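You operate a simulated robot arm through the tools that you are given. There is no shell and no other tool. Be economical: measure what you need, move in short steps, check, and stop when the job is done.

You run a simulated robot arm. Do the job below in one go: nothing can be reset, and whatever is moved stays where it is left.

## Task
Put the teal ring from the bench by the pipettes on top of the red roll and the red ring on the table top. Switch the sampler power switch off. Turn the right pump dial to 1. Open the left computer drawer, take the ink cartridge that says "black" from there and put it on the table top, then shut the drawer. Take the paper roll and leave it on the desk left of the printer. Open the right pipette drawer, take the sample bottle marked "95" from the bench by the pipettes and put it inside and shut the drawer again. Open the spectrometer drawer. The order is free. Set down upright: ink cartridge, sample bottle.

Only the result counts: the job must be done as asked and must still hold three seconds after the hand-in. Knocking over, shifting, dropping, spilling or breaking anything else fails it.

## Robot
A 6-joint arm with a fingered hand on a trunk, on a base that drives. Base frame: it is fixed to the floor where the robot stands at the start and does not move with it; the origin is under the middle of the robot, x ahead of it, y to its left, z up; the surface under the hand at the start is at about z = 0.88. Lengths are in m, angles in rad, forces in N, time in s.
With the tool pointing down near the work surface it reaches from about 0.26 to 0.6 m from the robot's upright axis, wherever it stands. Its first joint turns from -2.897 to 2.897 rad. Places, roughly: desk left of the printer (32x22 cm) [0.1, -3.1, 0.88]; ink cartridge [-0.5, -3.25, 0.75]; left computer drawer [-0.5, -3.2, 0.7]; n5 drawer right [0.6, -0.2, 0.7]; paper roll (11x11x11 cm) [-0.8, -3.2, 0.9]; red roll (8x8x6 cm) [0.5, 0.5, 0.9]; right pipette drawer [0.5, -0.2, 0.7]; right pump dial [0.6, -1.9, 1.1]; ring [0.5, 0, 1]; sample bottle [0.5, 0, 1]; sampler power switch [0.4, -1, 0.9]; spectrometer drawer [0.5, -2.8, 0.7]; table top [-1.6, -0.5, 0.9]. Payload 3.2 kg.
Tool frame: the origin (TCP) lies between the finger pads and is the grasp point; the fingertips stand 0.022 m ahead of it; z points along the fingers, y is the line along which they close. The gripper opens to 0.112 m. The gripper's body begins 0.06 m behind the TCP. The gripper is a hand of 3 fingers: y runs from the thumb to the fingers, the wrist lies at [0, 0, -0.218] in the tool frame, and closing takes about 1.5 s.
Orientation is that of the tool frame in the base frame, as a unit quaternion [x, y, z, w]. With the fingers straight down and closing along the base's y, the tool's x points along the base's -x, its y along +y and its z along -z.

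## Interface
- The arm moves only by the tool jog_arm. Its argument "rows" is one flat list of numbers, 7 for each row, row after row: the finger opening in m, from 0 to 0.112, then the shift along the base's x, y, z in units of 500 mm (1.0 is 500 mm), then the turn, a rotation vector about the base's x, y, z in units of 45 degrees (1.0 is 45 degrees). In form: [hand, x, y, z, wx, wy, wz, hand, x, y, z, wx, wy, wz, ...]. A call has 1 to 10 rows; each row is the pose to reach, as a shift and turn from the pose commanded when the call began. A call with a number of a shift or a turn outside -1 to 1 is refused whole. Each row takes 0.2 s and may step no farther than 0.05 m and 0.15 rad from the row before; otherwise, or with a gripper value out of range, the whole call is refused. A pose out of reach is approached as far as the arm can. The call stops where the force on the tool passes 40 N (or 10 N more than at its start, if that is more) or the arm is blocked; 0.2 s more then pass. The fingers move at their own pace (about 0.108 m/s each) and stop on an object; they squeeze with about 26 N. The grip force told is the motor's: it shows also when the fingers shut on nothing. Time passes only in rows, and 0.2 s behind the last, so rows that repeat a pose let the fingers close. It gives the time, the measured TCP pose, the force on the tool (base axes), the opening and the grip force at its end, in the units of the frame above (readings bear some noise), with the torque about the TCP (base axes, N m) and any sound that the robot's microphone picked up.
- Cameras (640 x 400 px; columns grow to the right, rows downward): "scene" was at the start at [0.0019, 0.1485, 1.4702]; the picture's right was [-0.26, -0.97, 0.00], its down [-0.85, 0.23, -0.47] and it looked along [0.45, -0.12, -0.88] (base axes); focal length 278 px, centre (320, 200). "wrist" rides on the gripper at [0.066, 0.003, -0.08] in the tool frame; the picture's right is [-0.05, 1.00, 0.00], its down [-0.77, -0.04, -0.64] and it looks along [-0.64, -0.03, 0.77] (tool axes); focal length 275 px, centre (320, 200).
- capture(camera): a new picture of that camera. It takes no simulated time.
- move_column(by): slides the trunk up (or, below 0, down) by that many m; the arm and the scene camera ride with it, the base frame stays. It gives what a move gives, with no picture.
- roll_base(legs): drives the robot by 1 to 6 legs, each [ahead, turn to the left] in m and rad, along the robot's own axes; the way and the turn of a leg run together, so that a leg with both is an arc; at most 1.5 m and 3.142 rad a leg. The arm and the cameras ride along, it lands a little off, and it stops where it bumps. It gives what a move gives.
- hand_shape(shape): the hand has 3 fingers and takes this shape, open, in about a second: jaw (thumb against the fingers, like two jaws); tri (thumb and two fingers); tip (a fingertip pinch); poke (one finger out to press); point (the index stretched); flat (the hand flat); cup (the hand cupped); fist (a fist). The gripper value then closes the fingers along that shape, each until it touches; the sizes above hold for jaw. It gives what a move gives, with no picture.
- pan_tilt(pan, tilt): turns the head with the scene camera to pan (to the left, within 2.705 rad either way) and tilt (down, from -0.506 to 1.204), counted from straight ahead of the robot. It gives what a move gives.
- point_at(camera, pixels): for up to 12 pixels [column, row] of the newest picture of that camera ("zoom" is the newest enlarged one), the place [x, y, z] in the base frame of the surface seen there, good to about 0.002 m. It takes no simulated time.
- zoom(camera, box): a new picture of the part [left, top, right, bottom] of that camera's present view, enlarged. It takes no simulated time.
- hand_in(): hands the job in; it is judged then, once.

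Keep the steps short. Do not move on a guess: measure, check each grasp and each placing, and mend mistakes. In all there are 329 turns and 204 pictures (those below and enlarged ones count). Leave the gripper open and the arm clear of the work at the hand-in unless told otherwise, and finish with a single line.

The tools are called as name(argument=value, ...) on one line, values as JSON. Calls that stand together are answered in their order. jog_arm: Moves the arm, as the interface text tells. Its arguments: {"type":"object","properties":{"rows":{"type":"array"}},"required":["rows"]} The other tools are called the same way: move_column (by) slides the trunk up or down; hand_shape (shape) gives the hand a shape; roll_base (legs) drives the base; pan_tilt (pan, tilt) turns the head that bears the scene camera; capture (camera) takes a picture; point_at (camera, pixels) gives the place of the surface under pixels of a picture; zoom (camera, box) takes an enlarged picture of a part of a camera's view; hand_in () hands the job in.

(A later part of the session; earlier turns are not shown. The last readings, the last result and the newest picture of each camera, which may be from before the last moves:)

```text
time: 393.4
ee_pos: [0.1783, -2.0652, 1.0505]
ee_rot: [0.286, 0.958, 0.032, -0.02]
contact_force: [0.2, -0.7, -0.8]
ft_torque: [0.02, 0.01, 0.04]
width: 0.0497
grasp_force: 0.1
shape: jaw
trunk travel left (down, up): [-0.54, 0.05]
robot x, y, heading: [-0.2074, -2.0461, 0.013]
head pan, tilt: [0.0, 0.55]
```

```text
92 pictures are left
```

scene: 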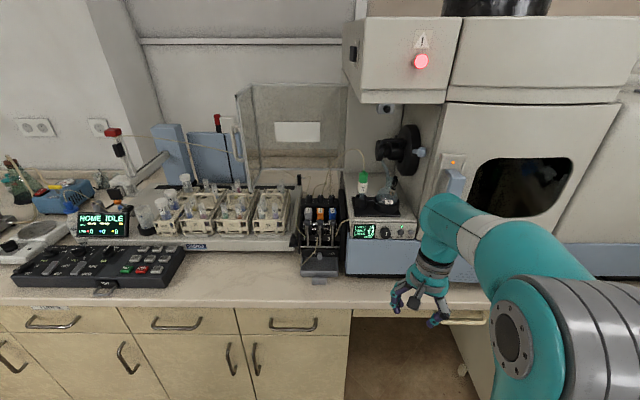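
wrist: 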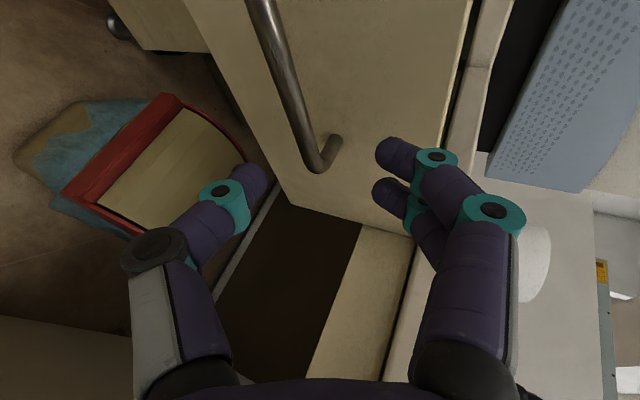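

zoom(camera="scene", box=[280, 160, 440, 280])

zoom(camera="scene", box=[340, 205, 430, 255])

```text
3.33 times, centred on (360, 220) of scene
```

zoom: 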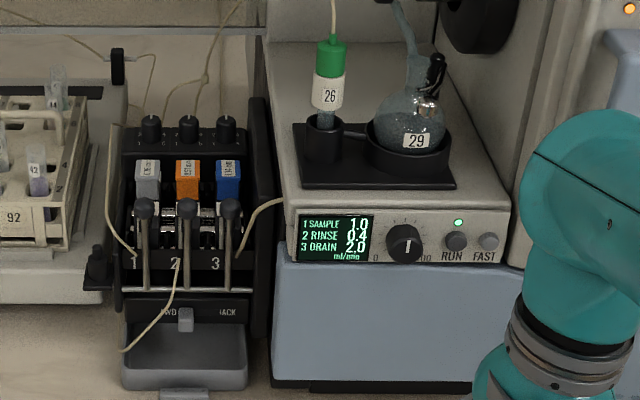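

```text
7.11 times, centred on (385, 230) of scene
```

zoom: 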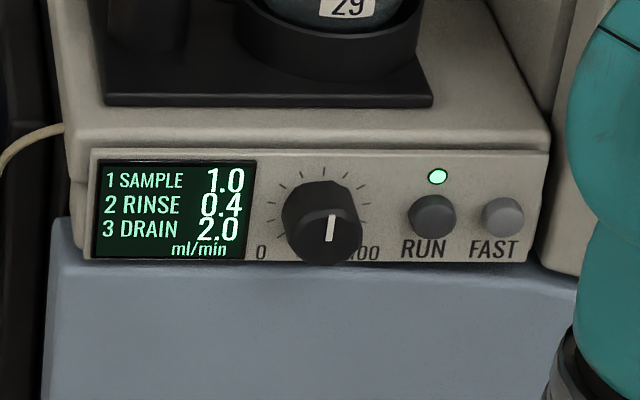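

The three small knobs at the pump's back match the given place; the right one is at zoom-1 (225,128). I'll measure and enlarge those.

zoom(camera="scene", box=[300, 180, 356, 215])

point_at(camera="zoom", pixels=[[180, 110], [310, 110], [418, 110], [418, 135], [180, 140], [310, 140], [440, 150], [400, 150]])

```text
11.43 times, centred on (328, 198) of scene
```

zoom: 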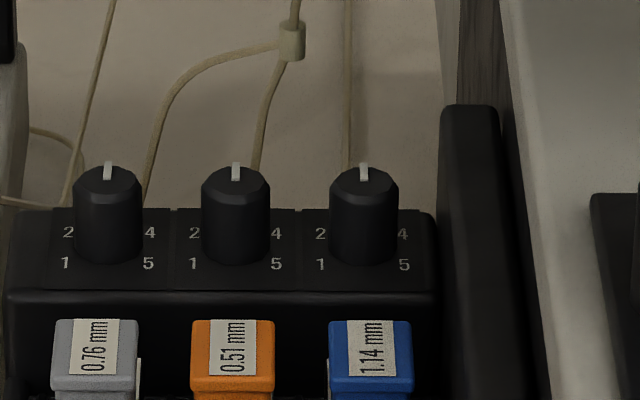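

```text
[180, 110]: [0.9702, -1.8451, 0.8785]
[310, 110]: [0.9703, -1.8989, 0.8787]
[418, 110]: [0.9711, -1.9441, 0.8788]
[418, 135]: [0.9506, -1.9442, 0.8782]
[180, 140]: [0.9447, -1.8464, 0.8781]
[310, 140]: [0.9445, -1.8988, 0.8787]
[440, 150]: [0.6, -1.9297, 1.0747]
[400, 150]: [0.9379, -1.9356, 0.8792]
```

Each dial has marks 1–5; the right one's pointer is at 3 (away), and 1 is at near-left, i.e. 120° counter-clockwise. I'll measure the right knob (363,190) and the panel.

point_at(camera="zoom", pixels=[[363, 170], [363, 190], [340, 185], [390, 185], [363, 240], [320, 233], [320, 264], [404, 264], [300, 250], [235, 190], [365, 335], [470, 120]])

```text
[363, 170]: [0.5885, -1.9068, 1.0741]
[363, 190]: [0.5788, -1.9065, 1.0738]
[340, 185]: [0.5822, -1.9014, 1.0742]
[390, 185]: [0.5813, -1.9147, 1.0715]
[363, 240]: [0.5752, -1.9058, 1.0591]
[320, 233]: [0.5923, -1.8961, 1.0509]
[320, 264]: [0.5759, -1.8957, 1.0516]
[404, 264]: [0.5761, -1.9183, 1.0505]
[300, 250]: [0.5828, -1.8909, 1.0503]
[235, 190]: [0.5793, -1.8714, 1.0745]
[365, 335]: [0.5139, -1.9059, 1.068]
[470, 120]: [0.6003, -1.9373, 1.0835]
```

The right knob's axis is at (0.584, -1.907), top 1.074, about 14 mm wide; mark 1 lies roughly 120° counter-clockwise. I'll check the obstacles around it.

capture(camera="scene")

point_at(camera="scene", pixels=[[363, 160], [363, 180], [392, 195], [352, 205], [375, 215], [352, 185], [334, 170], [320, 168], [384, 108], [330, 150], [316, 216], [300, 190]])

```text
88 pictures are left
```

scene: 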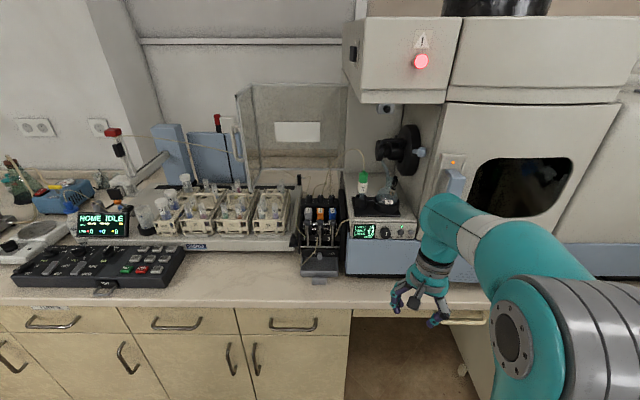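

```text
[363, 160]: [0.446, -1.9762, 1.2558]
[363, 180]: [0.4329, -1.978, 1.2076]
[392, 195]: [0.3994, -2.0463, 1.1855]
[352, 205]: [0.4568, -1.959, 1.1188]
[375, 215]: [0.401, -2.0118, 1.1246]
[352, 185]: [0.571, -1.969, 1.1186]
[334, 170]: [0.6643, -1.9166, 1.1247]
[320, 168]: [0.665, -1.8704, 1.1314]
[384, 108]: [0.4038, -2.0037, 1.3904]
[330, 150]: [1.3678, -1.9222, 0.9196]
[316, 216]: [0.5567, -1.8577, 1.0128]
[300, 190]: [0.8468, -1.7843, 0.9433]
```

Let me measure the overhanging box above (corner near (362,100)) to plan the forearm's clearance.

point_at(camera="scene", pixels=[[363, 98], [346, 70], [440, 98], [400, 60], [362, 30], [350, 95], [356, 120], [420, 130], [445, 160], [470, 160]])

```text
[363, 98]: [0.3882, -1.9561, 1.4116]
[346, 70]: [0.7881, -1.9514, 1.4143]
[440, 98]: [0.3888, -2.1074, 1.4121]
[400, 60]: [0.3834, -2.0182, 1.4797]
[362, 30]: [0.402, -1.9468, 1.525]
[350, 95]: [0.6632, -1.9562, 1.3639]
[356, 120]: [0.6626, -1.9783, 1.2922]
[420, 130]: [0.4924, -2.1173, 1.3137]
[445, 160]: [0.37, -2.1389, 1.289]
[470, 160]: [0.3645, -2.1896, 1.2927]
```

The overhang begins at y < -1.95 and z > 1.4; the jug box is at y > -1.6. I'll line up on y ≈ -1.88 well away from both, then approach straight to x ≈ -0.03.

roll_base(legs=[[-0.55, 0], [0, 0.5], [0.35, 0], [0, -0.51], [0.42, 0]])

hand_shape(shape="tip")

capture(camera="wrist")

pan_tilt(pan=0.0, tilt=0.6)

capture(camera="scene")

```text
time: 403.5
ee_pos: [0.3565, -1.8934, 1.0517]
ee_rot: [0.287, 0.957, 0.032, -0.02]
contact_force: [0.6, -0.7, 0.0]
ft_torque: [-0.01, -0.01, 0.0]
width: 0.0502
grasp_force: 0.0
shape: jaw
trunk travel left (down, up): [-0.54, 0.05]
robot x, y, heading: [-0.0323, -1.8733, 0.01]
head pan, tilt: [0.0, 0.55]
```

```text
time: 404.4
ee_pos: [0.3572, -1.8939, 1.0512]
ee_rot: [0.287, 0.957, 0.032, -0.021]
contact_force: [-0.8, 0.2, 1.0]
ft_torque: [-0.01, -0.01, 0.02]
width: 0.1117
grasp_force: 0.1
shape: tip
trunk travel left (down, up): [-0.54, 0.05]
robot x, y, heading: [-0.0318, -1.8718, 0.007]
head pan, tilt: [0.0, 0.55]
```

```text
87 pictures are left
```

wrist: 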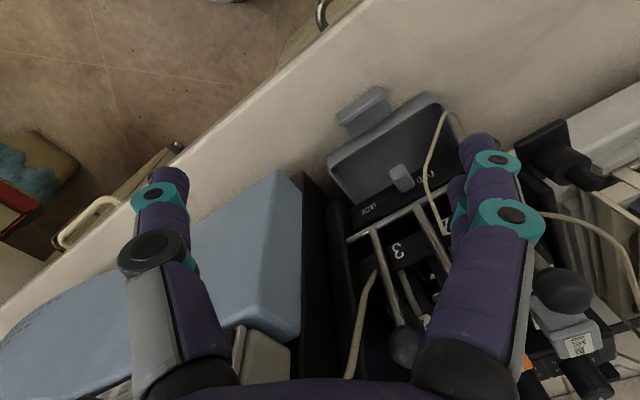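

```text
time: 405.1
ee_pos: [0.3586, -1.8946, 1.0513]
ee_rot: [0.287, 0.957, 0.032, -0.021]
contact_force: [0.4, -0.4, -0.2]
ft_torque: [-0.02, 0.0, 0.01]
width: 0.1119
grasp_force: 0.1
shape: tip
trunk travel left (down, up): [-0.54, 0.05]
robot x, y, heading: [-0.0304, -1.8703, 0.011]
head pan, tilt: [0.0, 0.6]
```

```text
86 pictures are left
```

scene: 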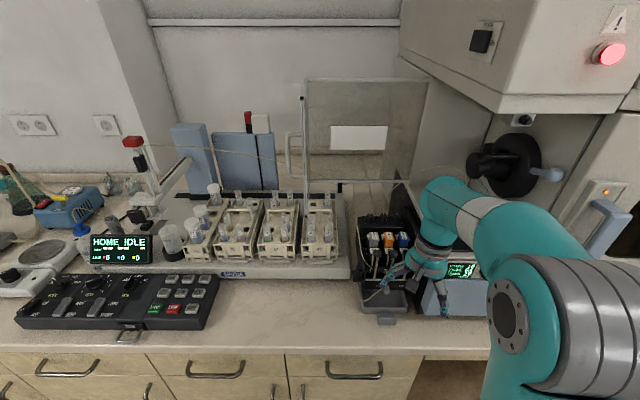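

I'll raise the hand to z ≈ 1.22, straighten the tilt, yaw to ψ = -60° and narrow the fingers to see the pinch.

jog_arm(rows=[0.08, 0, 0, 0.08, -0.046, -0.013, 0, 0.06, 0, 0, 0.16, -0.093, -0.026, 0, 0.04, 0, 0, 0.24, -0.093, -0.026, 0, 0.04, 0, 0, 0.32, -0.093, -0.026, 0, 0.04, 0, 0, 0.34, -0.093, -0.026, 0])

jog_arm(rows=[0.04, 0, 0, 0, 0, 0, -0.17, 0.04, 0, 0, 0, 0, 0, -0.34, 0.04, 0, 0, 0, 0, 0, -0.51, 0.04, 0, 0, 0, 0, 0, -0.58])

capture(camera="wrist")

```text
time: 406.2
ee_pos: [0.3603, -1.893, 1.2214]
ee_rot: [0.287, 0.958, -0.001, -0.001]
contact_force: [-0.1, -0.3, 0.6]
ft_torque: [0.01, 0.01, 0.03]
width: 0.0403
grasp_force: 0.2
shape: tip
trunk travel left (down, up): [-0.54, 0.05]
robot x, y, heading: [-0.0324, -1.8711, 0.004]
head pan, tilt: [0.0, 0.6]
```

```text
time: 407.2
ee_pos: [0.3417, -1.9402, 1.1712]
ee_rot: [0.494, 0.87, 0.004, 0.004]
contact_force: [-0.1, -0.6, -0.6]
ft_torque: [0.05, 0.0, -0.01]
width: 0.0403
grasp_force: 0.0
shape: tip
out of reach, approached as far as the arm can: row 1, 2, 3, 4
trunk travel left (down, up): [-0.54, 0.05]
robot x, y, heading: [-0.0315, -1.872, 0.006]
head pan, tilt: [0.0, 0.6]
```

```text
85 pictures are left
```

wrist: 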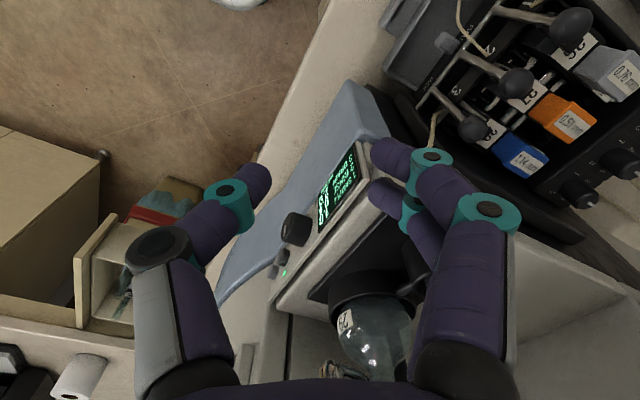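

The flipped wrist branch limits the yaw here. I'll back off 0.35 m into free space and unwind it properly: pitch the fingers forward, swing them sideways, and tilt them down.

roll_base(legs=[[-0.35, 0]])

jog_arm(rows=[0.04, 0.04, 0.03, -0.04, 0, 0, 0.15, 0.04, 0.08, 0.08, -0.1, 0, 0, 0.3, 0.04, 0.12, 0.13, -0.16, 0, 0, 0.45, 0.04, 0.16, 0.15, -0.2, 0, 0, 0.58])

jog_arm(rows=[0.04, 0, 0, 0, 0, -0.18, 0, 0.04, 0, 0, 0, 0, -0.36, 0, 0.04, 0.0, 0, 0, 0, -0.54, 0, 0.04, 0.0, 0, 0, 0, -0.72, 0, 0.04, 0, 0, 0, 0, -0.9, 0])

jog_arm(rows=[0.04, 0, 0, 0, 0, -0.18, 0, 0.04, 0, 0, 0, 0, -0.36, 0, 0.04, 0.0, 0, 0, 0, -0.54, 0])

```text
time: 409.5
ee_pos: [-0.0086, -1.9435, 1.1717]
ee_rot: [0.495, 0.869, 0.003, 0.003]
contact_force: [0.4, 0.8, 0.1]
ft_torque: [-0.04, 0.01, -0.01]
width: 0.0404
grasp_force: 0.0
shape: tip
trunk travel left (down, up): [-0.54, 0.05]
robot x, y, heading: [-0.3815, -1.8754, 0.003]
head pan, tilt: [0.0, 0.6]
```

```text
time: 410.5
ee_pos: [0.0713, -1.8694, 1.0724]
ee_rot: [0.285, 0.959, 0.004, 0.001]
contact_force: [-0.4, 0.4, 0.3]
ft_torque: [0.03, -0.04, -0.01]
width: 0.0405
grasp_force: 0.1
shape: tip
trunk travel left (down, up): [-0.54, 0.05]
robot x, y, heading: [-0.3798, -1.8732, 0.005]
head pan, tilt: [0.0, 0.6]
```

```text
time: 411.7
ee_pos: [0.0705, -1.8813, 1.0682]
ee_rot: [0.265, 0.899, 0.107, 0.333]
contact_force: [0.8, -0.8, 0.2]
ft_torque: [0.0, 0.03, 0.01]
width: 0.0403
grasp_force: 0.0
shape: tip
out of reach, approached as far as the arm can: row 3, 4, 5
trunk travel left (down, up): [-0.54, 0.05]
robot x, y, heading: [-0.3788, -1.873, -0.004]
head pan, tilt: [0.0, 0.6]
```

```text
time: 412.5
ee_pos: [0.0633, -1.8621, 1.0607]
ee_rot: [0.242, 0.882, 0.158, 0.372]
contact_force: [0.5, 0.4, 0.1]
ft_torque: [0.0, 0.0, 0.02]
width: 0.0402
grasp_force: 0.0
shape: tip
out of reach, approached as far as the arm can: row 2, 3
trunk travel left (down, up): [-0.54, 0.05]
robot x, y, heading: [-0.3794, -1.8708, -0.003]
head pan, tilt: [0.0, 0.6]
```

The tool is about aligned with the forearm. I'll now swing it sideways (+yaw) in two calls.

jog_arm(rows=[0.04, 0, 0, 0, 0, 0, 0.17, 0.04, 0, 0, 0, 0, 0, 0.34, 0.04, 0, 0, 0, 0, 0, 0.51, 0.04, 0, 0, 0, 0, 0, 0.68, 0.04, 0, 0, 0, 0, 0, 0.85, 0.04, 0, 0, 0, 0, 0, 1.0])

jog_arm(rows=[0.04, 0, 0, 0, 0, 0, 0.17, 0.04, 0, 0, 0, 0, 0, 0.34, 0.04, 0, 0, 0, 0, 0, 0.51, 0.04, 0, 0, 0, 0, 0, 0.68, 0.04, 0, 0, 0, 0, 0, 0.85, 0.04, 0, 0, 0, 0, 0, 1.0])

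```text
time: 413.9
ee_pos: [0.0642, -1.8622, 1.0619]
ee_rot: [-0.115, 0.908, 0.288, 0.283]
contact_force: [-0.9, -0.7, 0.2]
ft_torque: [0.0, 0.03, -0.01]
width: 0.0402
grasp_force: 0.2
shape: tip
trunk travel left (down, up): [-0.54, 0.05]
robot x, y, heading: [-0.3786, -1.8725, 0.001]
head pan, tilt: [0.0, 0.6]
```

```text
time: 415.3
ee_pos: [0.0654, -1.8627, 1.0609]
ee_rot: [-0.453, 0.795, 0.375, 0.151]
contact_force: [0.3, 0.2, 0.1]
ft_torque: [0.02, -0.02, 0.03]
width: 0.0404
grasp_force: 0.1
shape: tip
trunk travel left (down, up): [-0.54, 0.05]
robot x, y, heading: [-0.3796, -1.8741, -0.001]
head pan, tilt: [0.0, 0.6]
```

Free all the way. Now I'll tilt the fingers down to vertical (48°).

jog_arm(rows=[0.04, 0, 0, 0, -0.175, -0.024, 0, 0.04, 0, 0, 0, -0.35, -0.048, 0, 0.04, 0, 0, 0, -0.525, -0.0716, 0])

jog_arm(rows=[0.04, 0, 0, 0, -0.175, -0.024, 0, 0.04, 0, 0, 0, -0.35, -0.048, 0, 0.04, 0, 0, 0, -0.525, -0.0716, 0, 0.04, 0, 0, 0, -0.525, -0.0716, 0])

```text
time: 416.1
ee_pos: [0.0633, -1.8619, 1.0616]
ee_rot: [-0.484, 0.851, 0.19, 0.078]
contact_force: [-0.4, 0.2, -0.6]
ft_torque: [0.01, 0.0, 0.01]
width: 0.0405
grasp_force: 0.0
shape: tip
trunk travel left (down, up): [-0.54, 0.05]
robot x, y, heading: [-0.3803, -1.8707, -0.002]
head pan, tilt: [0.0, 0.6]
```

```text
time: 417.1
ee_pos: [0.0648, -1.863, 1.0606]
ee_rot: [-0.495, 0.869, -0.002, 0.001]
contact_force: [-0.1, 0.7, -0.9]
ft_torque: [0.01, 0.01, -0.02]
width: 0.0402
grasp_force: 0.1
shape: tip
trunk travel left (down, up): [-0.54, 0.05]
robot x, y, heading: [-0.3819, -1.8744, -0.001]
head pan, tilt: [0.0, 0.6]
```

Vertical at ψ = +59°. I'll now yaw back towards ψ = -110° (169°) and see that it stays in reach.

jog_arm(rows=[0.04, 0, 0, 0, 0, 0, -0.17, 0.04, 0, 0, 0, 0, 0, -0.34, 0.04, 0, 0, 0, 0, 0, -0.51, 0.04, 0, 0, 0, 0, 0, -0.68, 0.04, 0, 0, 0, 0, 0, -0.85, 0.04, 0, 0, 0, 0, 0, -1.0])

jog_arm(rows=[0.04, 0, 0, 0, 0, 0, -0.17, 0.04, 0, 0, 0, 0, 0, -0.34, 0.04, 0, 0, 0, 0, 0, -0.51, 0.04, 0, 0, 0, 0, 0, -0.68, 0.04, 0, 0, 0, 0, 0, -0.85, 0.04, 0, 0, 0, 0, 0, -1.0])

jog_arm(rows=[0.04, 0, 0, 0, 0, 0, -0.17, 0.04, 0, 0, 0, 0, 0, -0.34, 0.04, 0, 0, 0, 0, 0, -0.51, 0.04, 0, 0, 0, 0, 0, -0.68, 0.04, 0, 0, 0, 0, 0, -0.85, 0.04, 0, 0, 0, 0, 0, -1.0])

jog_arm(rows=[0.04, 0, 0, 0, 0, 0, -0.17, 0.04, 0, 0, 0, 0, 0, -0.34, 0.04, 0, 0, 0, 0, 0, -0.51, 0.04, 0, 0, 0, 0, 0, -0.68, 0.04, 0, 0, 0, 0, 0, -0.76])

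```text
time: 418.5
ee_pos: [0.0637, -1.8627, 1.0608]
ee_rot: [-0.124, 0.992, 0.0, -0.001]
contact_force: [0.3, -0.1, -0.3]
ft_torque: [0.01, 0.03, -0.03]
width: 0.0401
grasp_force: 0.1
shape: tip
trunk travel left (down, up): [-0.54, 0.05]
robot x, y, heading: [-0.3785, -1.8722, -0.006]
head pan, tilt: [0.0, 0.6]
```

```text
time: 419.9
ee_pos: [0.0635, -1.8622, 1.0611]
ee_rot: [0.266, 0.964, 0.0, -0.001]
contact_force: [0.4, 0.3, -0.3]
ft_torque: [0.03, 0.03, 0.02]
width: 0.0403
grasp_force: 0.2
shape: tip
trunk travel left (down, up): [-0.54, 0.05]
robot x, y, heading: [-0.381, -1.8732, 0.0]
head pan, tilt: [0.0, 0.6]
```

```text
time: 421.3
ee_pos: [0.0361, -1.929, 1.017]
ee_rot: [0.603, 0.797, 0.017, -0.001]
contact_force: [-0.9, -0.6, 1.0]
ft_torque: [0.01, 0.01, -0.02]
width: 0.0404
grasp_force: 0.0
shape: tip
out of reach, approached as far as the arm can: row 4, 5, 6
trunk travel left (down, up): [-0.54, 0.05]
robot x, y, heading: [-0.3804, -1.8745, 0.003]
head pan, tilt: [0.0, 0.6]
```

```text
time: 422.5
ee_pos: [-0.0461, -2.0289, 0.9135]
ee_rot: [0.81, 0.585, 0.028, -0.007]
contact_force: [0.0, -0.2, -0.2]
ft_torque: [-0.02, 0.03, -0.01]
width: 0.04
grasp_force: 0.1
shape: tip
out of reach, approached as far as the arm can: row 1, 2, 3, 4, 5
trunk travel left (down, up): [-0.54, 0.05]
robot x, y, heading: [-0.3807, -1.8732, -0.001]
head pan, tilt: [0.0, 0.6]
```

The same lower limit (about -60°) remains, so positive yaw is the free side; that suits a counter-clockwise turn from ψ = -40° to +80°. I'll return to ψ ≈ -40°, straighten and raise the hand.

jog_arm(rows=[0.04, 0.04, 0.06, 0.06, 0, 0, 0.17, 0.04, 0.08, 0.12, 0.12, 0, 0, 0.34, 0.04, 0.12, 0.18, 0.18, 0, 0, 0.51, 0.04, 0.16, 0.24, 0.24, 0, 0, 0.68, 0.04, 0.2, 0.3, 0.3, 0, 0, 0.85, 0.04, 0.22, 0.33, 0.33, 0, 0, 1.0])

jog_arm(rows=[0.04, 0, 0, 0.06, 0, 0, 0.17, 0.04, 0, 0, 0.12, 0, 0, 0.34, 0.04, 0, 0, 0.18, 0, 0, 0.5, 0.04, 0, 0, 0.24, 0, 0, 0.5, 0.04, 0, 0, 0.3, 0, 0, 0.5])

```text
time: 423.9
ee_pos: [0.0507, -1.8841, 1.0658]
ee_rot: [0.52, 0.853, 0.028, -0.014]
contact_force: [-0.5, 0.9, 0.6]
ft_torque: [-0.01, 0.02, 0.07]
width: 0.0401
grasp_force: 0.0
shape: tip
out of reach, approached as far as the arm can: row 1, 2, 3, 4, 5, 6
trunk travel left (down, up): [-0.54, 0.05]
robot x, y, heading: [-0.3801, -1.8741, 0.002]
head pan, tilt: [0.0, 0.6]
```

```text
time: 425.1
ee_pos: [0.0419, -1.893, 1.1967]
ee_rot: [0.346, 0.938, 0.022, -0.018]
contact_force: [-0.2, -0.2, -0.2]
ft_torque: [-0.01, 0.01, -0.02]
width: 0.0403
grasp_force: 0.1
shape: tip
out of reach, approached as far as the arm can: row 5
trunk travel left (down, up): [-0.54, 0.05]
robot x, y, heading: [-0.3773, -1.875, -0.001]
head pan, tilt: [0.0, 0.6]
```

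I'll raise the trunk to its top, straighten the tilt, add a little yaw, and drive ahead to x ≈ 0.06.

move_column(by=0.045)

jog_arm(rows=[0.04, 0, 0.02, 0, 0, 0, 0.1, 0.04, 0, 0.04, 0, -0.034, -0.012, 0.2, 0.04, 0, 0.05, 0, -0.068, -0.024, 0.3, 0.04, 0, 0.05, 0, -0.068, -0.024, 0.3])

roll_base(legs=[[0.44, 0]])

capture(camera="wrist")

capture(camera="scene")

```text
time: 426.0
ee_pos: [0.0425, -1.8922, 1.2428]
ee_rot: [0.347, 0.937, 0.021, -0.018]
contact_force: [0.7, -0.4, 1.1]
ft_torque: [0.0, 0.01, 0.01]
width: 0.0402
grasp_force: 0.1
shape: tip
trunk travel left (down, up): [-0.585, 0.005]
robot x, y, heading: [-0.3779, -1.8754, -0.002]
head pan, tilt: [0.0, 0.6]
```

```text
time: 427.0
ee_pos: [0.0406, -1.8669, 1.2414]
ee_rot: [0.234, 0.972, -0.002, -0.002]
contact_force: [0.8, 0.4, 0.2]
ft_torque: [-0.01, -0.02, 0.01]
width: 0.0403
grasp_force: 0.1
shape: tip
trunk travel left (down, up): [-0.585, 0.005]
robot x, y, heading: [-0.3797, -1.8695, -0.002]
head pan, tilt: [0.0, 0.6]
```

```text
time: 429.7
ee_pos: [0.4856, -1.8692, 1.2415]
ee_rot: [0.236, 0.972, -0.003, -0.004]
contact_force: [0.5, -0.1, -0.7]
ft_torque: [0.02, -0.03, -0.03]
width: 0.0402
grasp_force: 0.1
shape: tip
trunk travel left (down, up): [-0.585, 0.005]
robot x, y, heading: [0.066, -1.8712, -0.007]
head pan, tilt: [0.0, 0.6]
```

```text
84 pictures are left
```

wrist: 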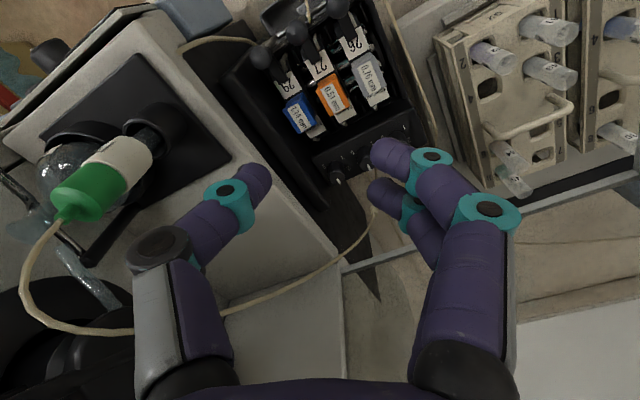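

```text
83 pictures are left
```

scene: 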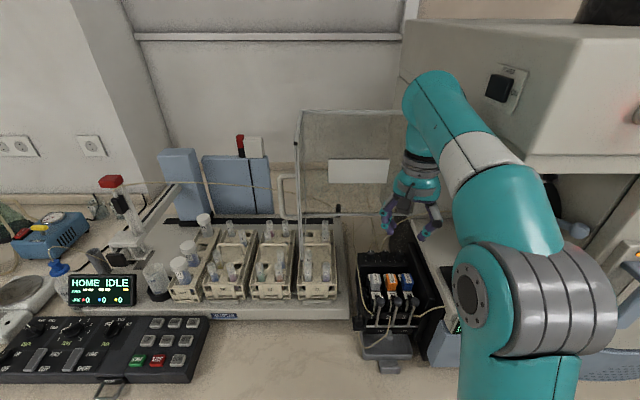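

I'll close the fingers fully here in the air to see the shape of this pinch.

jog_arm(rows=[0.012, 0, 0, 0, 0, 0, 0, 0.012, 0, 0, 0, 0, 0, 0, 0.012, 0, 0, 0, 0, 0, 0])

zoom(camera="wrist", box=[200, 100, 460, 262])

```text
time: 430.5
ee_pos: [0.4838, -1.8697, 1.2414]
ee_rot: [0.236, 0.972, -0.002, -0.003]
contact_force: [-0.7, 0.3, 0.4]
ft_torque: [0.01, -0.03, -0.03]
width: 0.0125
grasp_force: 0.2
shape: tip
trunk travel left (down, up): [-0.585, 0.005]
robot x, y, heading: [0.0645, -1.8761, 0.0]
head pan, tilt: [0.0, 0.6]
```

```text
2.46 times, centred on (330, 181) of wrist
```

zoom: 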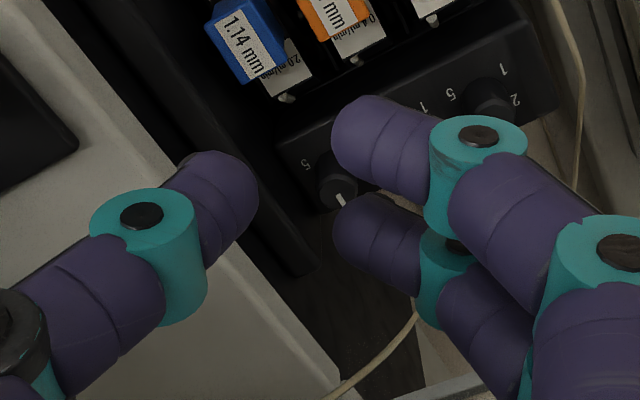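

The pinch is thumb against two adjacent fingertips. I'll turn the knob in three stages of about 40° (ψ from -20° to +20°), which keeps the fingertips clear of the neighbouring knob and wall. First hover over the knob at z 1.125.

jog_arm(rows=[0.022, 0.05, -0.02, 0, 0, 0, 0.08, 0.022, 0.12, -0.05, 0, 0, 0, 0.163, 0.022, 0.199, -0.075, 0, 0, 0, 0.163, 0.022, 0.199, -0.075, -0.08, 0, 0, 0.163, 0.022, 0.199, -0.075, -0.16, 0, 0, 0.163, 0.022, 0.199, -0.075, -0.232, 0, 0, 0.163, 0.022, 0.199, -0.075, -0.232, 0, 0, 0.163])

capture(camera="wrist")

capture(camera="scene")

```text
time: 432.1
ee_pos: [0.5845, -1.9073, 1.1244]
ee_rot: [0.173, 0.985, -0.004, -0.002]
contact_force: [-0.3, 0.0, 0.2]
ft_torque: [0.0, 0.01, -0.03]
width: 0.0213
grasp_force: 0.1
shape: tip
out of reach, approached as far as the arm can: row 3
trunk travel left (down, up): [-0.585, 0.005]
robot x, y, heading: [0.0625, -1.8727, -0.007]
head pan, tilt: [0.0, 0.6]
```

```text
81 pictures are left
```

wrist: 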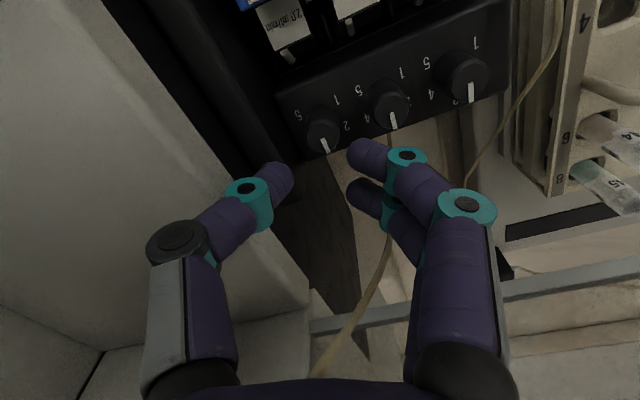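

```text
80 pictures are left
```

scene: 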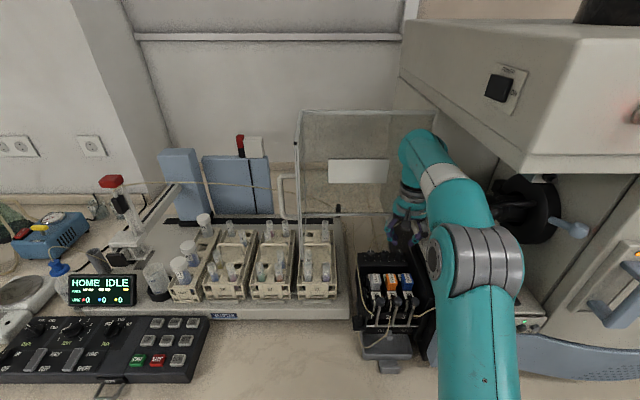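

The right knob is at wrist (322,128), pointer at 3. I'll measure its top centre and the bar beside it.

zoom(camera="wrist", box=[240, 70, 440, 195])

point_at(camera="zoom", pixels=[[262, 185], [225, 190], [300, 185], [262, 140], [265, 215], [276, 238], [180, 150], [195, 210], [480, 115], [310, 105], [345, 180], [160, 190]])

```text
3.20 times, centred on (340, 132) of wrist
```

zoom: 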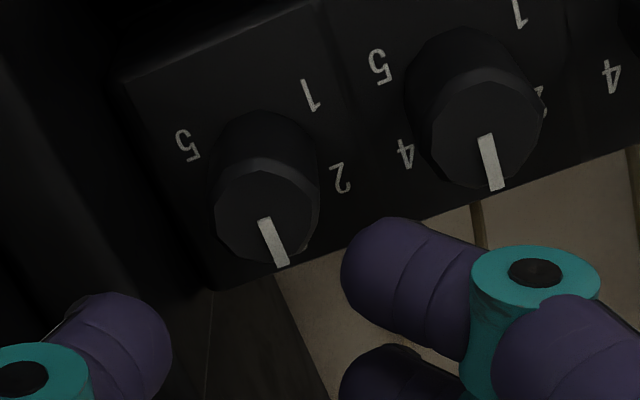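

```text
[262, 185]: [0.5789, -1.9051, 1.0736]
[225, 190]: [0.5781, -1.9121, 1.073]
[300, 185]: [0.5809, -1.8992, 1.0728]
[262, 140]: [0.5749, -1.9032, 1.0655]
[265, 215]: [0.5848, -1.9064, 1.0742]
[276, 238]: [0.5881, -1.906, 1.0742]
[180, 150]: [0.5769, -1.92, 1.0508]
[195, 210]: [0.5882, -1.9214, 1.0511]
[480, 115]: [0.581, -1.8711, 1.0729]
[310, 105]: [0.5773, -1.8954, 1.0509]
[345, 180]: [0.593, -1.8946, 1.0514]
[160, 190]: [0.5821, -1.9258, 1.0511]
```

The knob's axis is at (0.5845, -1.9065), radius 9 mm. Closing along x has more room, so I'll grip at ψ ≈ 60° and turn to 100° per stage. Yaw to ψ = 60° while hovering.

jog_arm(rows=[0.028, 0, 0, 0, 0, 0, 0.17, 0.028, 0, 0, 0, 0, 0, 0.34, 0.028, 0, 0, 0, 0, 0, 0.51, 0.028, 0, 0, 0, 0, 0, 0.68, 0.028, 0, 0, 0, 0, 0, 0.89, 0.028, 0, 0, 0, 0, 0, 0.89])

jog_arm(rows=[0.028, 0, 0, 0, 0, 0, 0.17, 0.028, 0, 0, 0, 0, 0, 0.34, 0.028, 0, 0, 0, 0, 0, 0.51, 0.028, 0, 0, 0, 0, 0, 0.68, 0.028, 0, 0, 0, 0, 0, 0.89, 0.028, 0, 0, 0, 0, 0, 0.89])

capture(camera="wrist")

```text
refused: row 5 steps farther than a row can; nothing moved
```

```text
refused: row 5 steps farther than a row can; nothing moved
```

```text
78 pictures are left
```

wrist: 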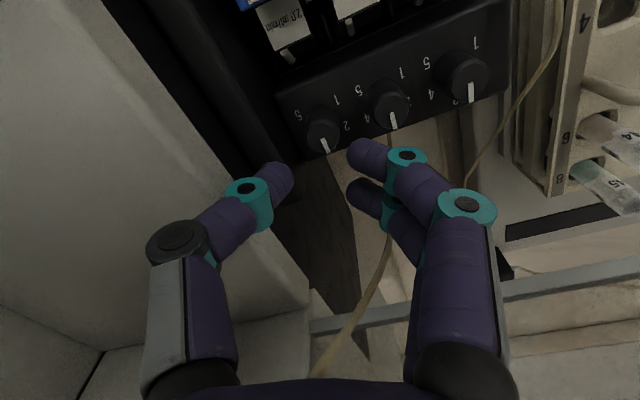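

One step was too large; I'll repeat with even steps.

jog_arm(rows=[0.028, 0, 0, 0, 0, 0, 0.18, 0.028, 0, 0, 0, 0, 0, 0.36, 0.028, 0, 0, 0, 0, 0, 0.54, 0.028, 0, 0, 0, 0, 0, 0.72, 0.028, 0, 0, 0, 0, 0, 0.89])

jog_arm(rows=[0.028, 0, 0, 0, 0, 0, 0.18, 0.028, 0, 0, 0, 0, 0, 0.36, 0.028, 0, 0, 0, 0, 0, 0.54, 0.028, 0, 0, 0, 0, 0, 0.72, 0.028, 0, 0, 0, 0, 0, 0.89, 0.028, 0, 0, 0, 0, 0, 0.89])

capture(camera="wrist")

```text
time: 433.3
ee_pos: [0.5833, -1.9073, 1.1259]
ee_rot: [-0.175, 0.985, -0.004, -0.002]
contact_force: [-0.4, -0.2, 0.5]
ft_torque: [0.03, 0.02, -0.02]
width: 0.0277
grasp_force: 0.1
shape: tip
trunk travel left (down, up): [-0.585, 0.005]
robot x, y, heading: [0.061, -1.8718, -0.001]
head pan, tilt: [0.0, 0.6]
```

```text
time: 434.7
ee_pos: [0.5831, -1.9072, 1.1254]
ee_rot: [-0.502, 0.865, -0.004, 0.0]
contact_force: [-0.3, -0.6, 0.8]
ft_torque: [0.02, 0.02, 0.02]
width: 0.0273
grasp_force: 0.0
shape: tip
trunk travel left (down, up): [-0.585, 0.005]
robot x, y, heading: [0.0604, -1.8722, -0.001]
head pan, tilt: [0.0, 0.6]
```

```text
77 pictures are left
```

wrist: 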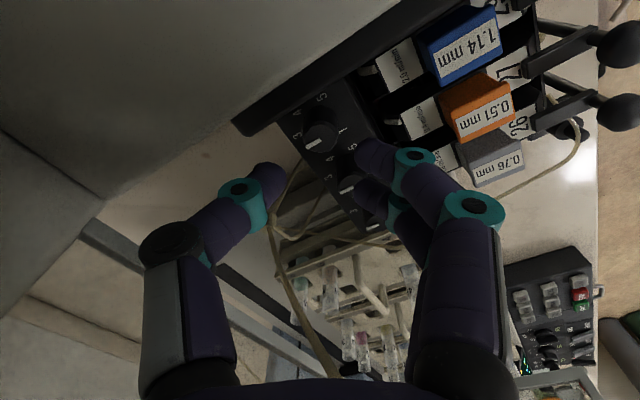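

Well aligned. I'll descend to z ≈ 1.080 with a 0.028 opening and close on the knob.

jog_arm(rows=[0.028, 0.002, 0.001, -0.03, 0, 0, 0, 0.028, 0.002, 0.001, -0.06, 0, 0, 0, 0.028, 0.002, 0.001, -0.09, 0, 0, 0, 0.028, 0.002, 0.001, -0.09, 0, 0, 0, 0.005, 0.002, 0.001, -0.09, 0, 0, 0, 0.005, 0.002, 0.001, -0.09, 0, 0, 0, 0.005, 0.002, 0.001, -0.09, 0, 0, 0])

zoom(camera="wrist", box=[220, 80, 460, 230])

```text
time: 436.3
ee_pos: [0.5866, -1.9059, 1.0785]
ee_rot: [-0.501, 0.865, -0.004, 0.0]
contact_force: [0.4, -0.1, -3.5]
ft_torque: [0.01, 0.03, 0.01]
width: 0.0083
grasp_force: 25.5
shape: tip
trunk travel left (down, up): [-0.585, 0.005]
robot x, y, heading: [0.0626, -1.8734, -0.005]
head pan, tilt: [0.0, 0.6]
```

```text
2.67 times, centred on (340, 155) of wrist
```

zoom: 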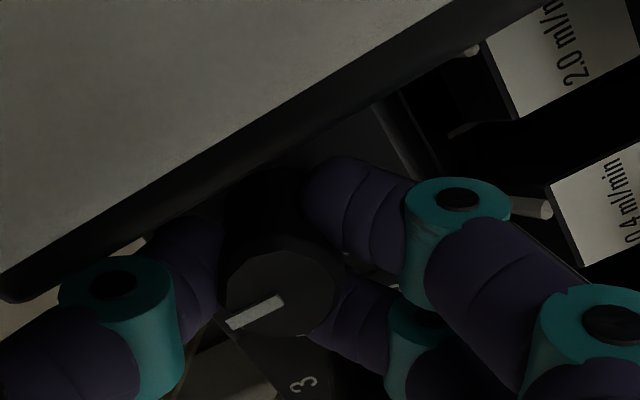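

The knob is gripped. I'll turn +40° (counter-clockwise) and look.

jog_arm(rows=[0.005, 0, 0, 0, 0, 0, 0.12, 0.005, 0, 0, 0, 0, 0, 0.26, 0.005, 0, 0, 0, 0, 0, 0.42, 0.005, 0, 0, 0, 0, 0, 0.58, 0.005, 0, 0, 0, 0, 0, 0.74, 0.005, 0, 0, 0, 0, 0, 0.89, 0.005, 0, 0, 0, 0, 0, 0.89])

zoom(camera="wrist", box=[220, 80, 460, 230])

```text
time: 437.9
ee_pos: [0.586, -1.9054, 1.0791]
ee_rot: [0.768, -0.64, 0.003, -0.001]
contact_force: [4.5, 3.0, -7.6]
ft_torque: [0.06, -0.05, 0.0]
width: 0.0082
grasp_force: 25.7
shape: tip
trunk travel left (down, up): [-0.585, 0.005]
robot x, y, heading: [0.0635, -1.8741, -0.003]
head pan, tilt: [0.0, 0.6]
```

```text
2.67 times, centred on (340, 155) of wrist
```

zoom: 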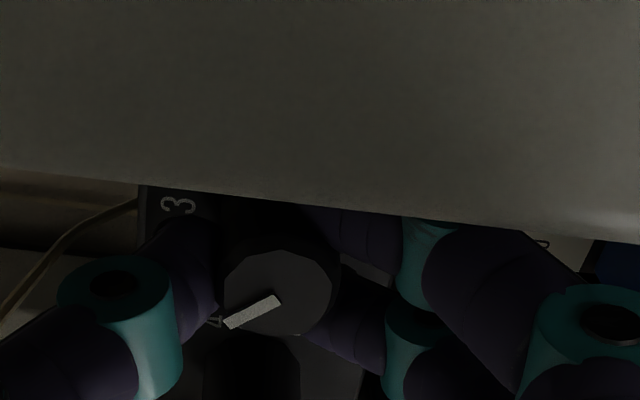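

The pointer turned with the hand. I'll release, rise, yaw back -40° and re-grip for the second stage.

jog_arm(rows=[0.02, 0, 0, 0, 0, 0, 0, 0.028, 0, 0, 0, 0, 0, 0, 0.028, 0, 0, 0, 0, 0, 0, 0.028, 0, 0, 0.04, 0, 0, 0, 0.028, 0, 0, 0.08, 0, 0, 0, 0.028, 0, 0, 0.09, 0, 0, 0])

jog_arm(rows=[0.028, 0, 0, 0, 0, 0, -0.18, 0.028, 0, 0, 0, 0, 0, -0.36, 0.028, 0, 0, 0, 0, 0, -0.54, 0.028, 0, 0, 0, 0, 0, -0.72, 0.028, 0, 0, 0, 0, 0, -0.89, 0.028, 0, 0, 0, 0, 0, -0.89])

capture(camera="wrist")

```text
time: 439.3
ee_pos: [0.5845, -1.9056, 1.1241]
ee_rot: [0.767, -0.641, 0.005, -0.001]
contact_force: [0.5, 0.3, -0.2]
ft_torque: [-0.01, 0.0, -0.02]
width: 0.0278
grasp_force: 0.1
shape: tip
trunk travel left (down, up): [-0.585, 0.005]
robot x, y, heading: [0.0617, -1.8749, -0.003]
head pan, tilt: [0.0, 0.6]
```

```text
time: 440.7
ee_pos: [0.5856, -1.9058, 1.1248]
ee_rot: [-0.5, 0.866, -0.004, 0.0]
contact_force: [-0.3, -0.4, -0.2]
ft_torque: [0.01, 0.02, 0.02]
width: 0.0279
grasp_force: 0.1
shape: tip
trunk travel left (down, up): [-0.585, 0.005]
robot x, y, heading: [0.0628, -1.8758, -0.005]
head pan, tilt: [0.0, 0.6]
```

```text
74 pictures are left
```

wrist: 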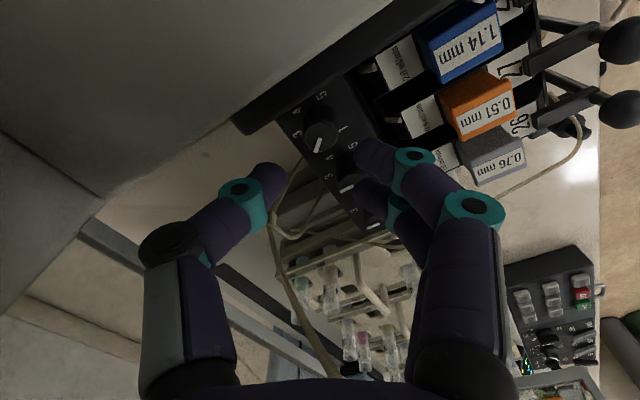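

The pointer has moved about 40° towards 2. I'll do the second stage: descend, grip, turn +40°, release and rise.

jog_arm(rows=[0.028, 0, 0, -0.03, 0, 0, 0, 0.028, 0, 0, -0.06, 0, 0, 0, 0.028, 0, 0, -0.09, 0, 0, 0, 0.028, 0, 0, -0.09, 0, 0, 0, 0.005, 0, 0, -0.09, 0, 0, 0, 0.005, 0, 0, -0.09, 0, 0, 0, 0.005, 0, 0, -0.09, 0, 0, 0])

jog_arm(rows=[0.005, 0, 0, 0, 0, 0, 0.12, 0.005, 0, 0, 0, 0, 0, 0.26, 0.005, 0, 0, 0, 0, 0, 0.42, 0.005, 0, 0, 0, 0, 0, 0.58, 0.005, 0, 0, 0, 0, 0, 0.74, 0.005, 0, 0, 0, 0, 0, 0.89, 0.005, 0, 0, 0, 0, 0, 0.89])

jog_arm(rows=[0.02, 0, 0, 0, 0, 0, 0, 0.028, 0, 0, 0, 0, 0, 0, 0.028, 0, 0, 0, 0, 0, 0, 0.028, 0, 0, 0.04, 0, 0, 0, 0.028, 0, 0, 0.08, 0, 0, 0, 0.028, 0, 0, 0.09, 0, 0, 0])

jog_arm(rows=[0.028, 0, 0, 0, 0, 0, -0.18, 0.028, 0, 0, 0, 0, 0, -0.36, 0.028, 0, 0, 0, 0, 0, -0.54, 0.028, 0, 0, 0, 0, 0, -0.72, 0.028, 0, 0, 0, 0, 0, -0.89, 0.028, 0, 0, 0, 0, 0, -0.89])

zoom(camera="wrist", box=[250, 70, 410, 195])

```text
time: 442.3
ee_pos: [0.5834, -1.906, 1.0787]
ee_rot: [-0.501, 0.865, -0.004, -0.001]
contact_force: [2.8, -1.5, -2.8]
ft_torque: [-0.02, -0.02, -0.01]
width: 0.0083
grasp_force: 25.6
shape: tip
trunk travel left (down, up): [-0.585, 0.005]
robot x, y, heading: [0.0619, -1.8775, -0.009]
head pan, tilt: [0.0, 0.6]
```

```text
time: 443.9
ee_pos: [0.5844, -1.9056, 1.0796]
ee_rot: [0.767, -0.641, 0.003, -0.001]
contact_force: [-3.2, -1.9, -4.7]
ft_torque: [0.0, 0.09, -0.01]
width: 0.0084
grasp_force: 25.9
shape: tip
trunk travel left (down, up): [-0.585, 0.005]
robot x, y, heading: [0.0628, -1.8717, -0.003]
head pan, tilt: [0.0, 0.6]
```

```text
time: 445.3
ee_pos: [0.5849, -1.907, 1.1238]
ee_rot: [0.767, -0.641, 0.005, -0.001]
contact_force: [0.3, -0.6, -0.7]
ft_torque: [-0.03, -0.02, 0.01]
width: 0.0278
grasp_force: 0.0
shape: tip
trunk travel left (down, up): [-0.585, 0.005]
robot x, y, heading: [0.0618, -1.8699, -0.002]
head pan, tilt: [0.0, 0.6]
```

```text
time: 446.7
ee_pos: [0.5838, -1.9068, 1.1245]
ee_rot: [-0.5, 0.866, -0.004, 0.0]
contact_force: [-0.1, 0.1, -1.1]
ft_torque: [-0.01, 0.02, 0.02]
width: 0.0275
grasp_force: 0.0
shape: tip
trunk travel left (down, up): [-0.585, 0.005]
robot x, y, heading: [0.0644, -1.8741, -0.004]
head pan, tilt: [0.0, 0.6]
```

```text
3.20 times, centred on (330, 132) of wrist
```

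zoom: 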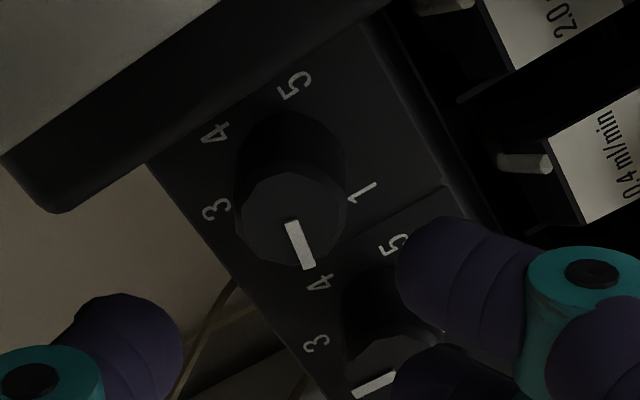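

Labels 5, 4, 3 and 1 are readable here. I'll measure them and the pointer to get the exact angle still needed.

point_at(camera="zoom", pixels=[[216, 209], [214, 132], [294, 85], [362, 192], [290, 222], [305, 262], [292, 218], [288, 180], [318, 283], [392, 243], [315, 343]])

```text
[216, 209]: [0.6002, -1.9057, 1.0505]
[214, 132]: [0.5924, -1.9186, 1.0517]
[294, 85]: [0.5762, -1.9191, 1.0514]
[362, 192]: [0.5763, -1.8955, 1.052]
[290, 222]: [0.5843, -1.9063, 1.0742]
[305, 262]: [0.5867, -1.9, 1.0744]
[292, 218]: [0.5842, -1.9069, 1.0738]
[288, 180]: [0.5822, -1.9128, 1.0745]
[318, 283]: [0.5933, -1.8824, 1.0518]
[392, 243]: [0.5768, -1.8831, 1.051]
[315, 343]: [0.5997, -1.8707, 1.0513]
```

Marks are 60° apart (1 at about 120–125°) and the pointer is at about 70°. I'll do another +42° stage and measure again.

jog_arm(rows=[0.028, 0.001, 0, -0.03, 0, 0, 0, 0.028, 0.001, 0, -0.06, 0, 0, 0, 0.028, 0.001, 0, -0.09, 0, 0, 0, 0.028, 0.001, 0, -0.09, 0, 0, 0, 0.005, 0.001, 0, -0.09, 0, 0, 0, 0.005, 0.001, 0, -0.09, 0, 0, 0, 0.005, 0.001, 0, -0.09, 0, 0, 0])

jog_arm(rows=[0.005, 0, 0, 0, 0, 0, 0.12, 0.005, 0, 0, 0, 0, 0, 0.26, 0.005, 0, 0, 0, 0, 0, 0.42, 0.005, 0, 0, 0, 0, 0, 0.58, 0.005, 0, 0, 0, 0, 0, 0.74, 0.005, 0, 0, 0, 0, 0, 0.9, 0.005, 0, 0, 0, 0, 0, 0.95, 0.005, 0, 0, 0, 0, 0, 0.95])

jog_arm(rows=[0.02, 0, 0, 0, 0, 0, 0, 0.028, 0, 0, 0, 0, 0, 0, 0.028, 0, 0, 0, 0, 0, 0, 0.028, 0, 0, 0.04, 0, 0, 0, 0.028, 0, 0, 0.08, 0, 0, 0, 0.028, 0, 0, 0.09, 0, 0, 0])

jog_arm(rows=[0.028, 0, 0, 0, 0, 0, -0.18, 0.028, 0, 0, 0, 0, 0, -0.36, 0.028, 0, 0, 0, 0, 0, -0.54, 0.028, 0, 0, 0, 0, 0, -0.72, 0.028, 0, 0, 0, 0, 0, -0.9, 0.028, 0, 0, 0, 0, 0, -0.95])

zoom(camera="wrist", box=[250, 70, 410, 195])

```text
time: 448.3
ee_pos: [0.5857, -1.9069, 1.0806]
ee_rot: [-0.501, 0.866, -0.005, -0.001]
contact_force: [1.7, -0.6, -3.6]
ft_torque: [0.0, -0.03, 0.0]
width: 0.0087
grasp_force: 26.0
shape: tip
trunk travel left (down, up): [-0.585, 0.005]
robot x, y, heading: [0.0619, -1.8739, -0.004]
head pan, tilt: [0.0, 0.6]
```

```text
time: 450.1
ee_pos: [0.5857, -1.905, 1.0795]
ee_rot: [0.782, -0.623, 0.005, -0.002]
contact_force: [1.6, 1.0, 2.7]
ft_torque: [0.01, -0.01, 0.02]
width: 0.0085
grasp_force: 26.1
shape: tip
trunk travel left (down, up): [-0.585, 0.005]
robot x, y, heading: [0.0646, -1.8732, -0.004]
head pan, tilt: [0.0, 0.6]
```

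```text
time: 451.5
ee_pos: [0.5857, -1.9055, 1.1237]
ee_rot: [0.782, -0.623, 0.005, -0.002]
contact_force: [-0.5, -1.4, 0.4]
ft_torque: [0.0, 0.01, 0.0]
width: 0.0278
grasp_force: 0.2
shape: tip
trunk travel left (down, up): [-0.585, 0.005]
robot x, y, heading: [0.0608, -1.8719, -0.0]
head pan, tilt: [0.0, 0.6]
```

```text
time: 452.9
ee_pos: [0.5856, -1.9059, 1.1256]
ee_rot: [-0.5, 0.866, -0.004, 0.0]
contact_force: [0.0, 0.7, -0.2]
ft_torque: [0.02, -0.03, 0.0]
width: 0.028
grasp_force: 0.1
shape: tip
trunk travel left (down, up): [-0.585, 0.005]
robot x, y, heading: [0.0632, -1.8712, -0.001]
head pan, tilt: [0.0, 0.6]
```

```text
3.20 times, centred on (330, 132) of wrist
```

zoom: 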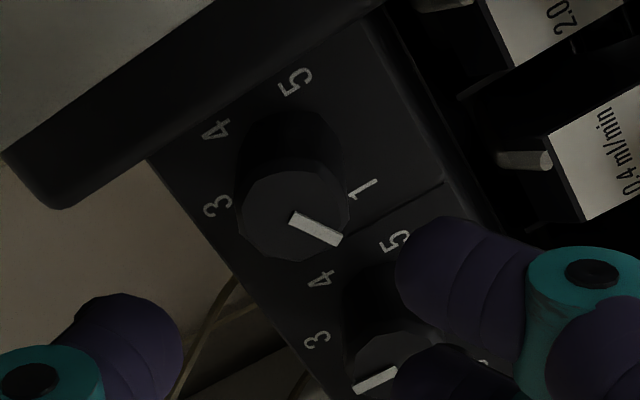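

point_at(camera="zoom", pixels=[[292, 216], [338, 240], [315, 228], [362, 189], [216, 207], [292, 82], [250, 210], [345, 205], [295, 255], [295, 178]])

```text
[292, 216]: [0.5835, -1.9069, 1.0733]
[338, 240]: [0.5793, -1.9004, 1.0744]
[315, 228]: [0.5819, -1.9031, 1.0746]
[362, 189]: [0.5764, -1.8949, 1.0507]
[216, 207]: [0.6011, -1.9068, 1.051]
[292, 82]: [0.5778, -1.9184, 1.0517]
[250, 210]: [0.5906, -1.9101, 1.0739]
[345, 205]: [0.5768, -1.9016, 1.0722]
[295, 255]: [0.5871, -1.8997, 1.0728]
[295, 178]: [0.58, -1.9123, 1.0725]
```

The pointer is at about 120°, on mark 1. The neighbours are unchanged. I'll rise, draw back and reverse the base, then look for the sampler's power switch.

jog_arm(rows=[0.028, 0, 0, 0.06, 0, 0, 0, 0.028, 0, 0, 0.12, 0, 0, 0, 0.028, 0, 0, 0.2, 0, 0, 0, 0.028, -0.06, 0.02, 0.2, 0, 0, 0, 0.028, -0.13, 0.05, 0.2, 0, 0, 0, 0.028, -0.2, 0.07, 0.2, 0, 0, 0, 0.028, -0.28, 0.07, 0.2, 0, 0, 0])

roll_base(legs=[[-0.5, 0]])

pan_tilt(pan=0.6, tilt=0.45)

capture(camera="scene")

```text
time: 454.5
ee_pos: [0.4449, -1.8701, 1.2215]
ee_rot: [-0.502, 0.865, -0.005, 0.001]
contact_force: [-0.9, -0.4, 1.0]
ft_torque: [-0.01, 0.01, -0.02]
width: 0.0282
grasp_force: 0.1
shape: tip
out of reach, approached as far as the arm can: row 3
trunk travel left (down, up): [-0.585, 0.005]
robot x, y, heading: [0.0632, -1.8748, -0.003]
head pan, tilt: [0.0, 0.6]
```

```text
time: 457.4
ee_pos: [-0.0591, -1.8709, 1.2217]
ee_rot: [-0.501, 0.866, -0.003, 0.0]
contact_force: [-0.6, 1.1, 0.0]
ft_torque: [0.0, -0.01, 0.02]
width: 0.0279
grasp_force: 0.0
shape: tip
trunk travel left (down, up): [-0.585, 0.005]
robot x, y, heading: [-0.4392, -1.8726, -0.009]
head pan, tilt: [0.0, 0.6]
```

```text
time: 458.4
ee_pos: [-0.0577, -1.8702, 1.2213]
ee_rot: [-0.501, 0.865, -0.003, 0.0]
contact_force: [0.4, 0.3, -0.3]
ft_torque: [0.01, -0.02, 0.02]
width: 0.0279
grasp_force: 0.0
shape: tip
trunk travel left (down, up): [-0.585, 0.005]
robot x, y, heading: [-0.4429, -1.8711, -0.005]
head pan, tilt: [0.6, 0.45]
```

```text
71 pictures are left
```

scene: 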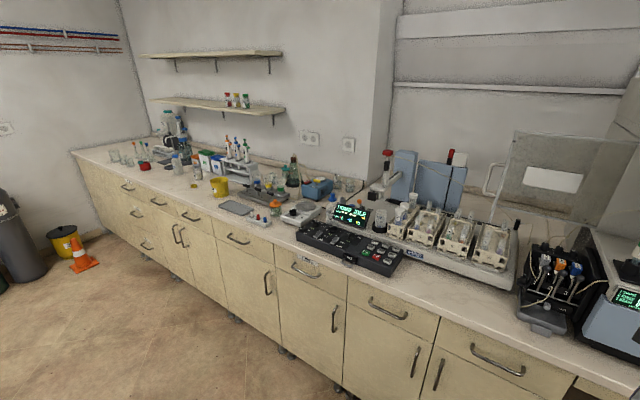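

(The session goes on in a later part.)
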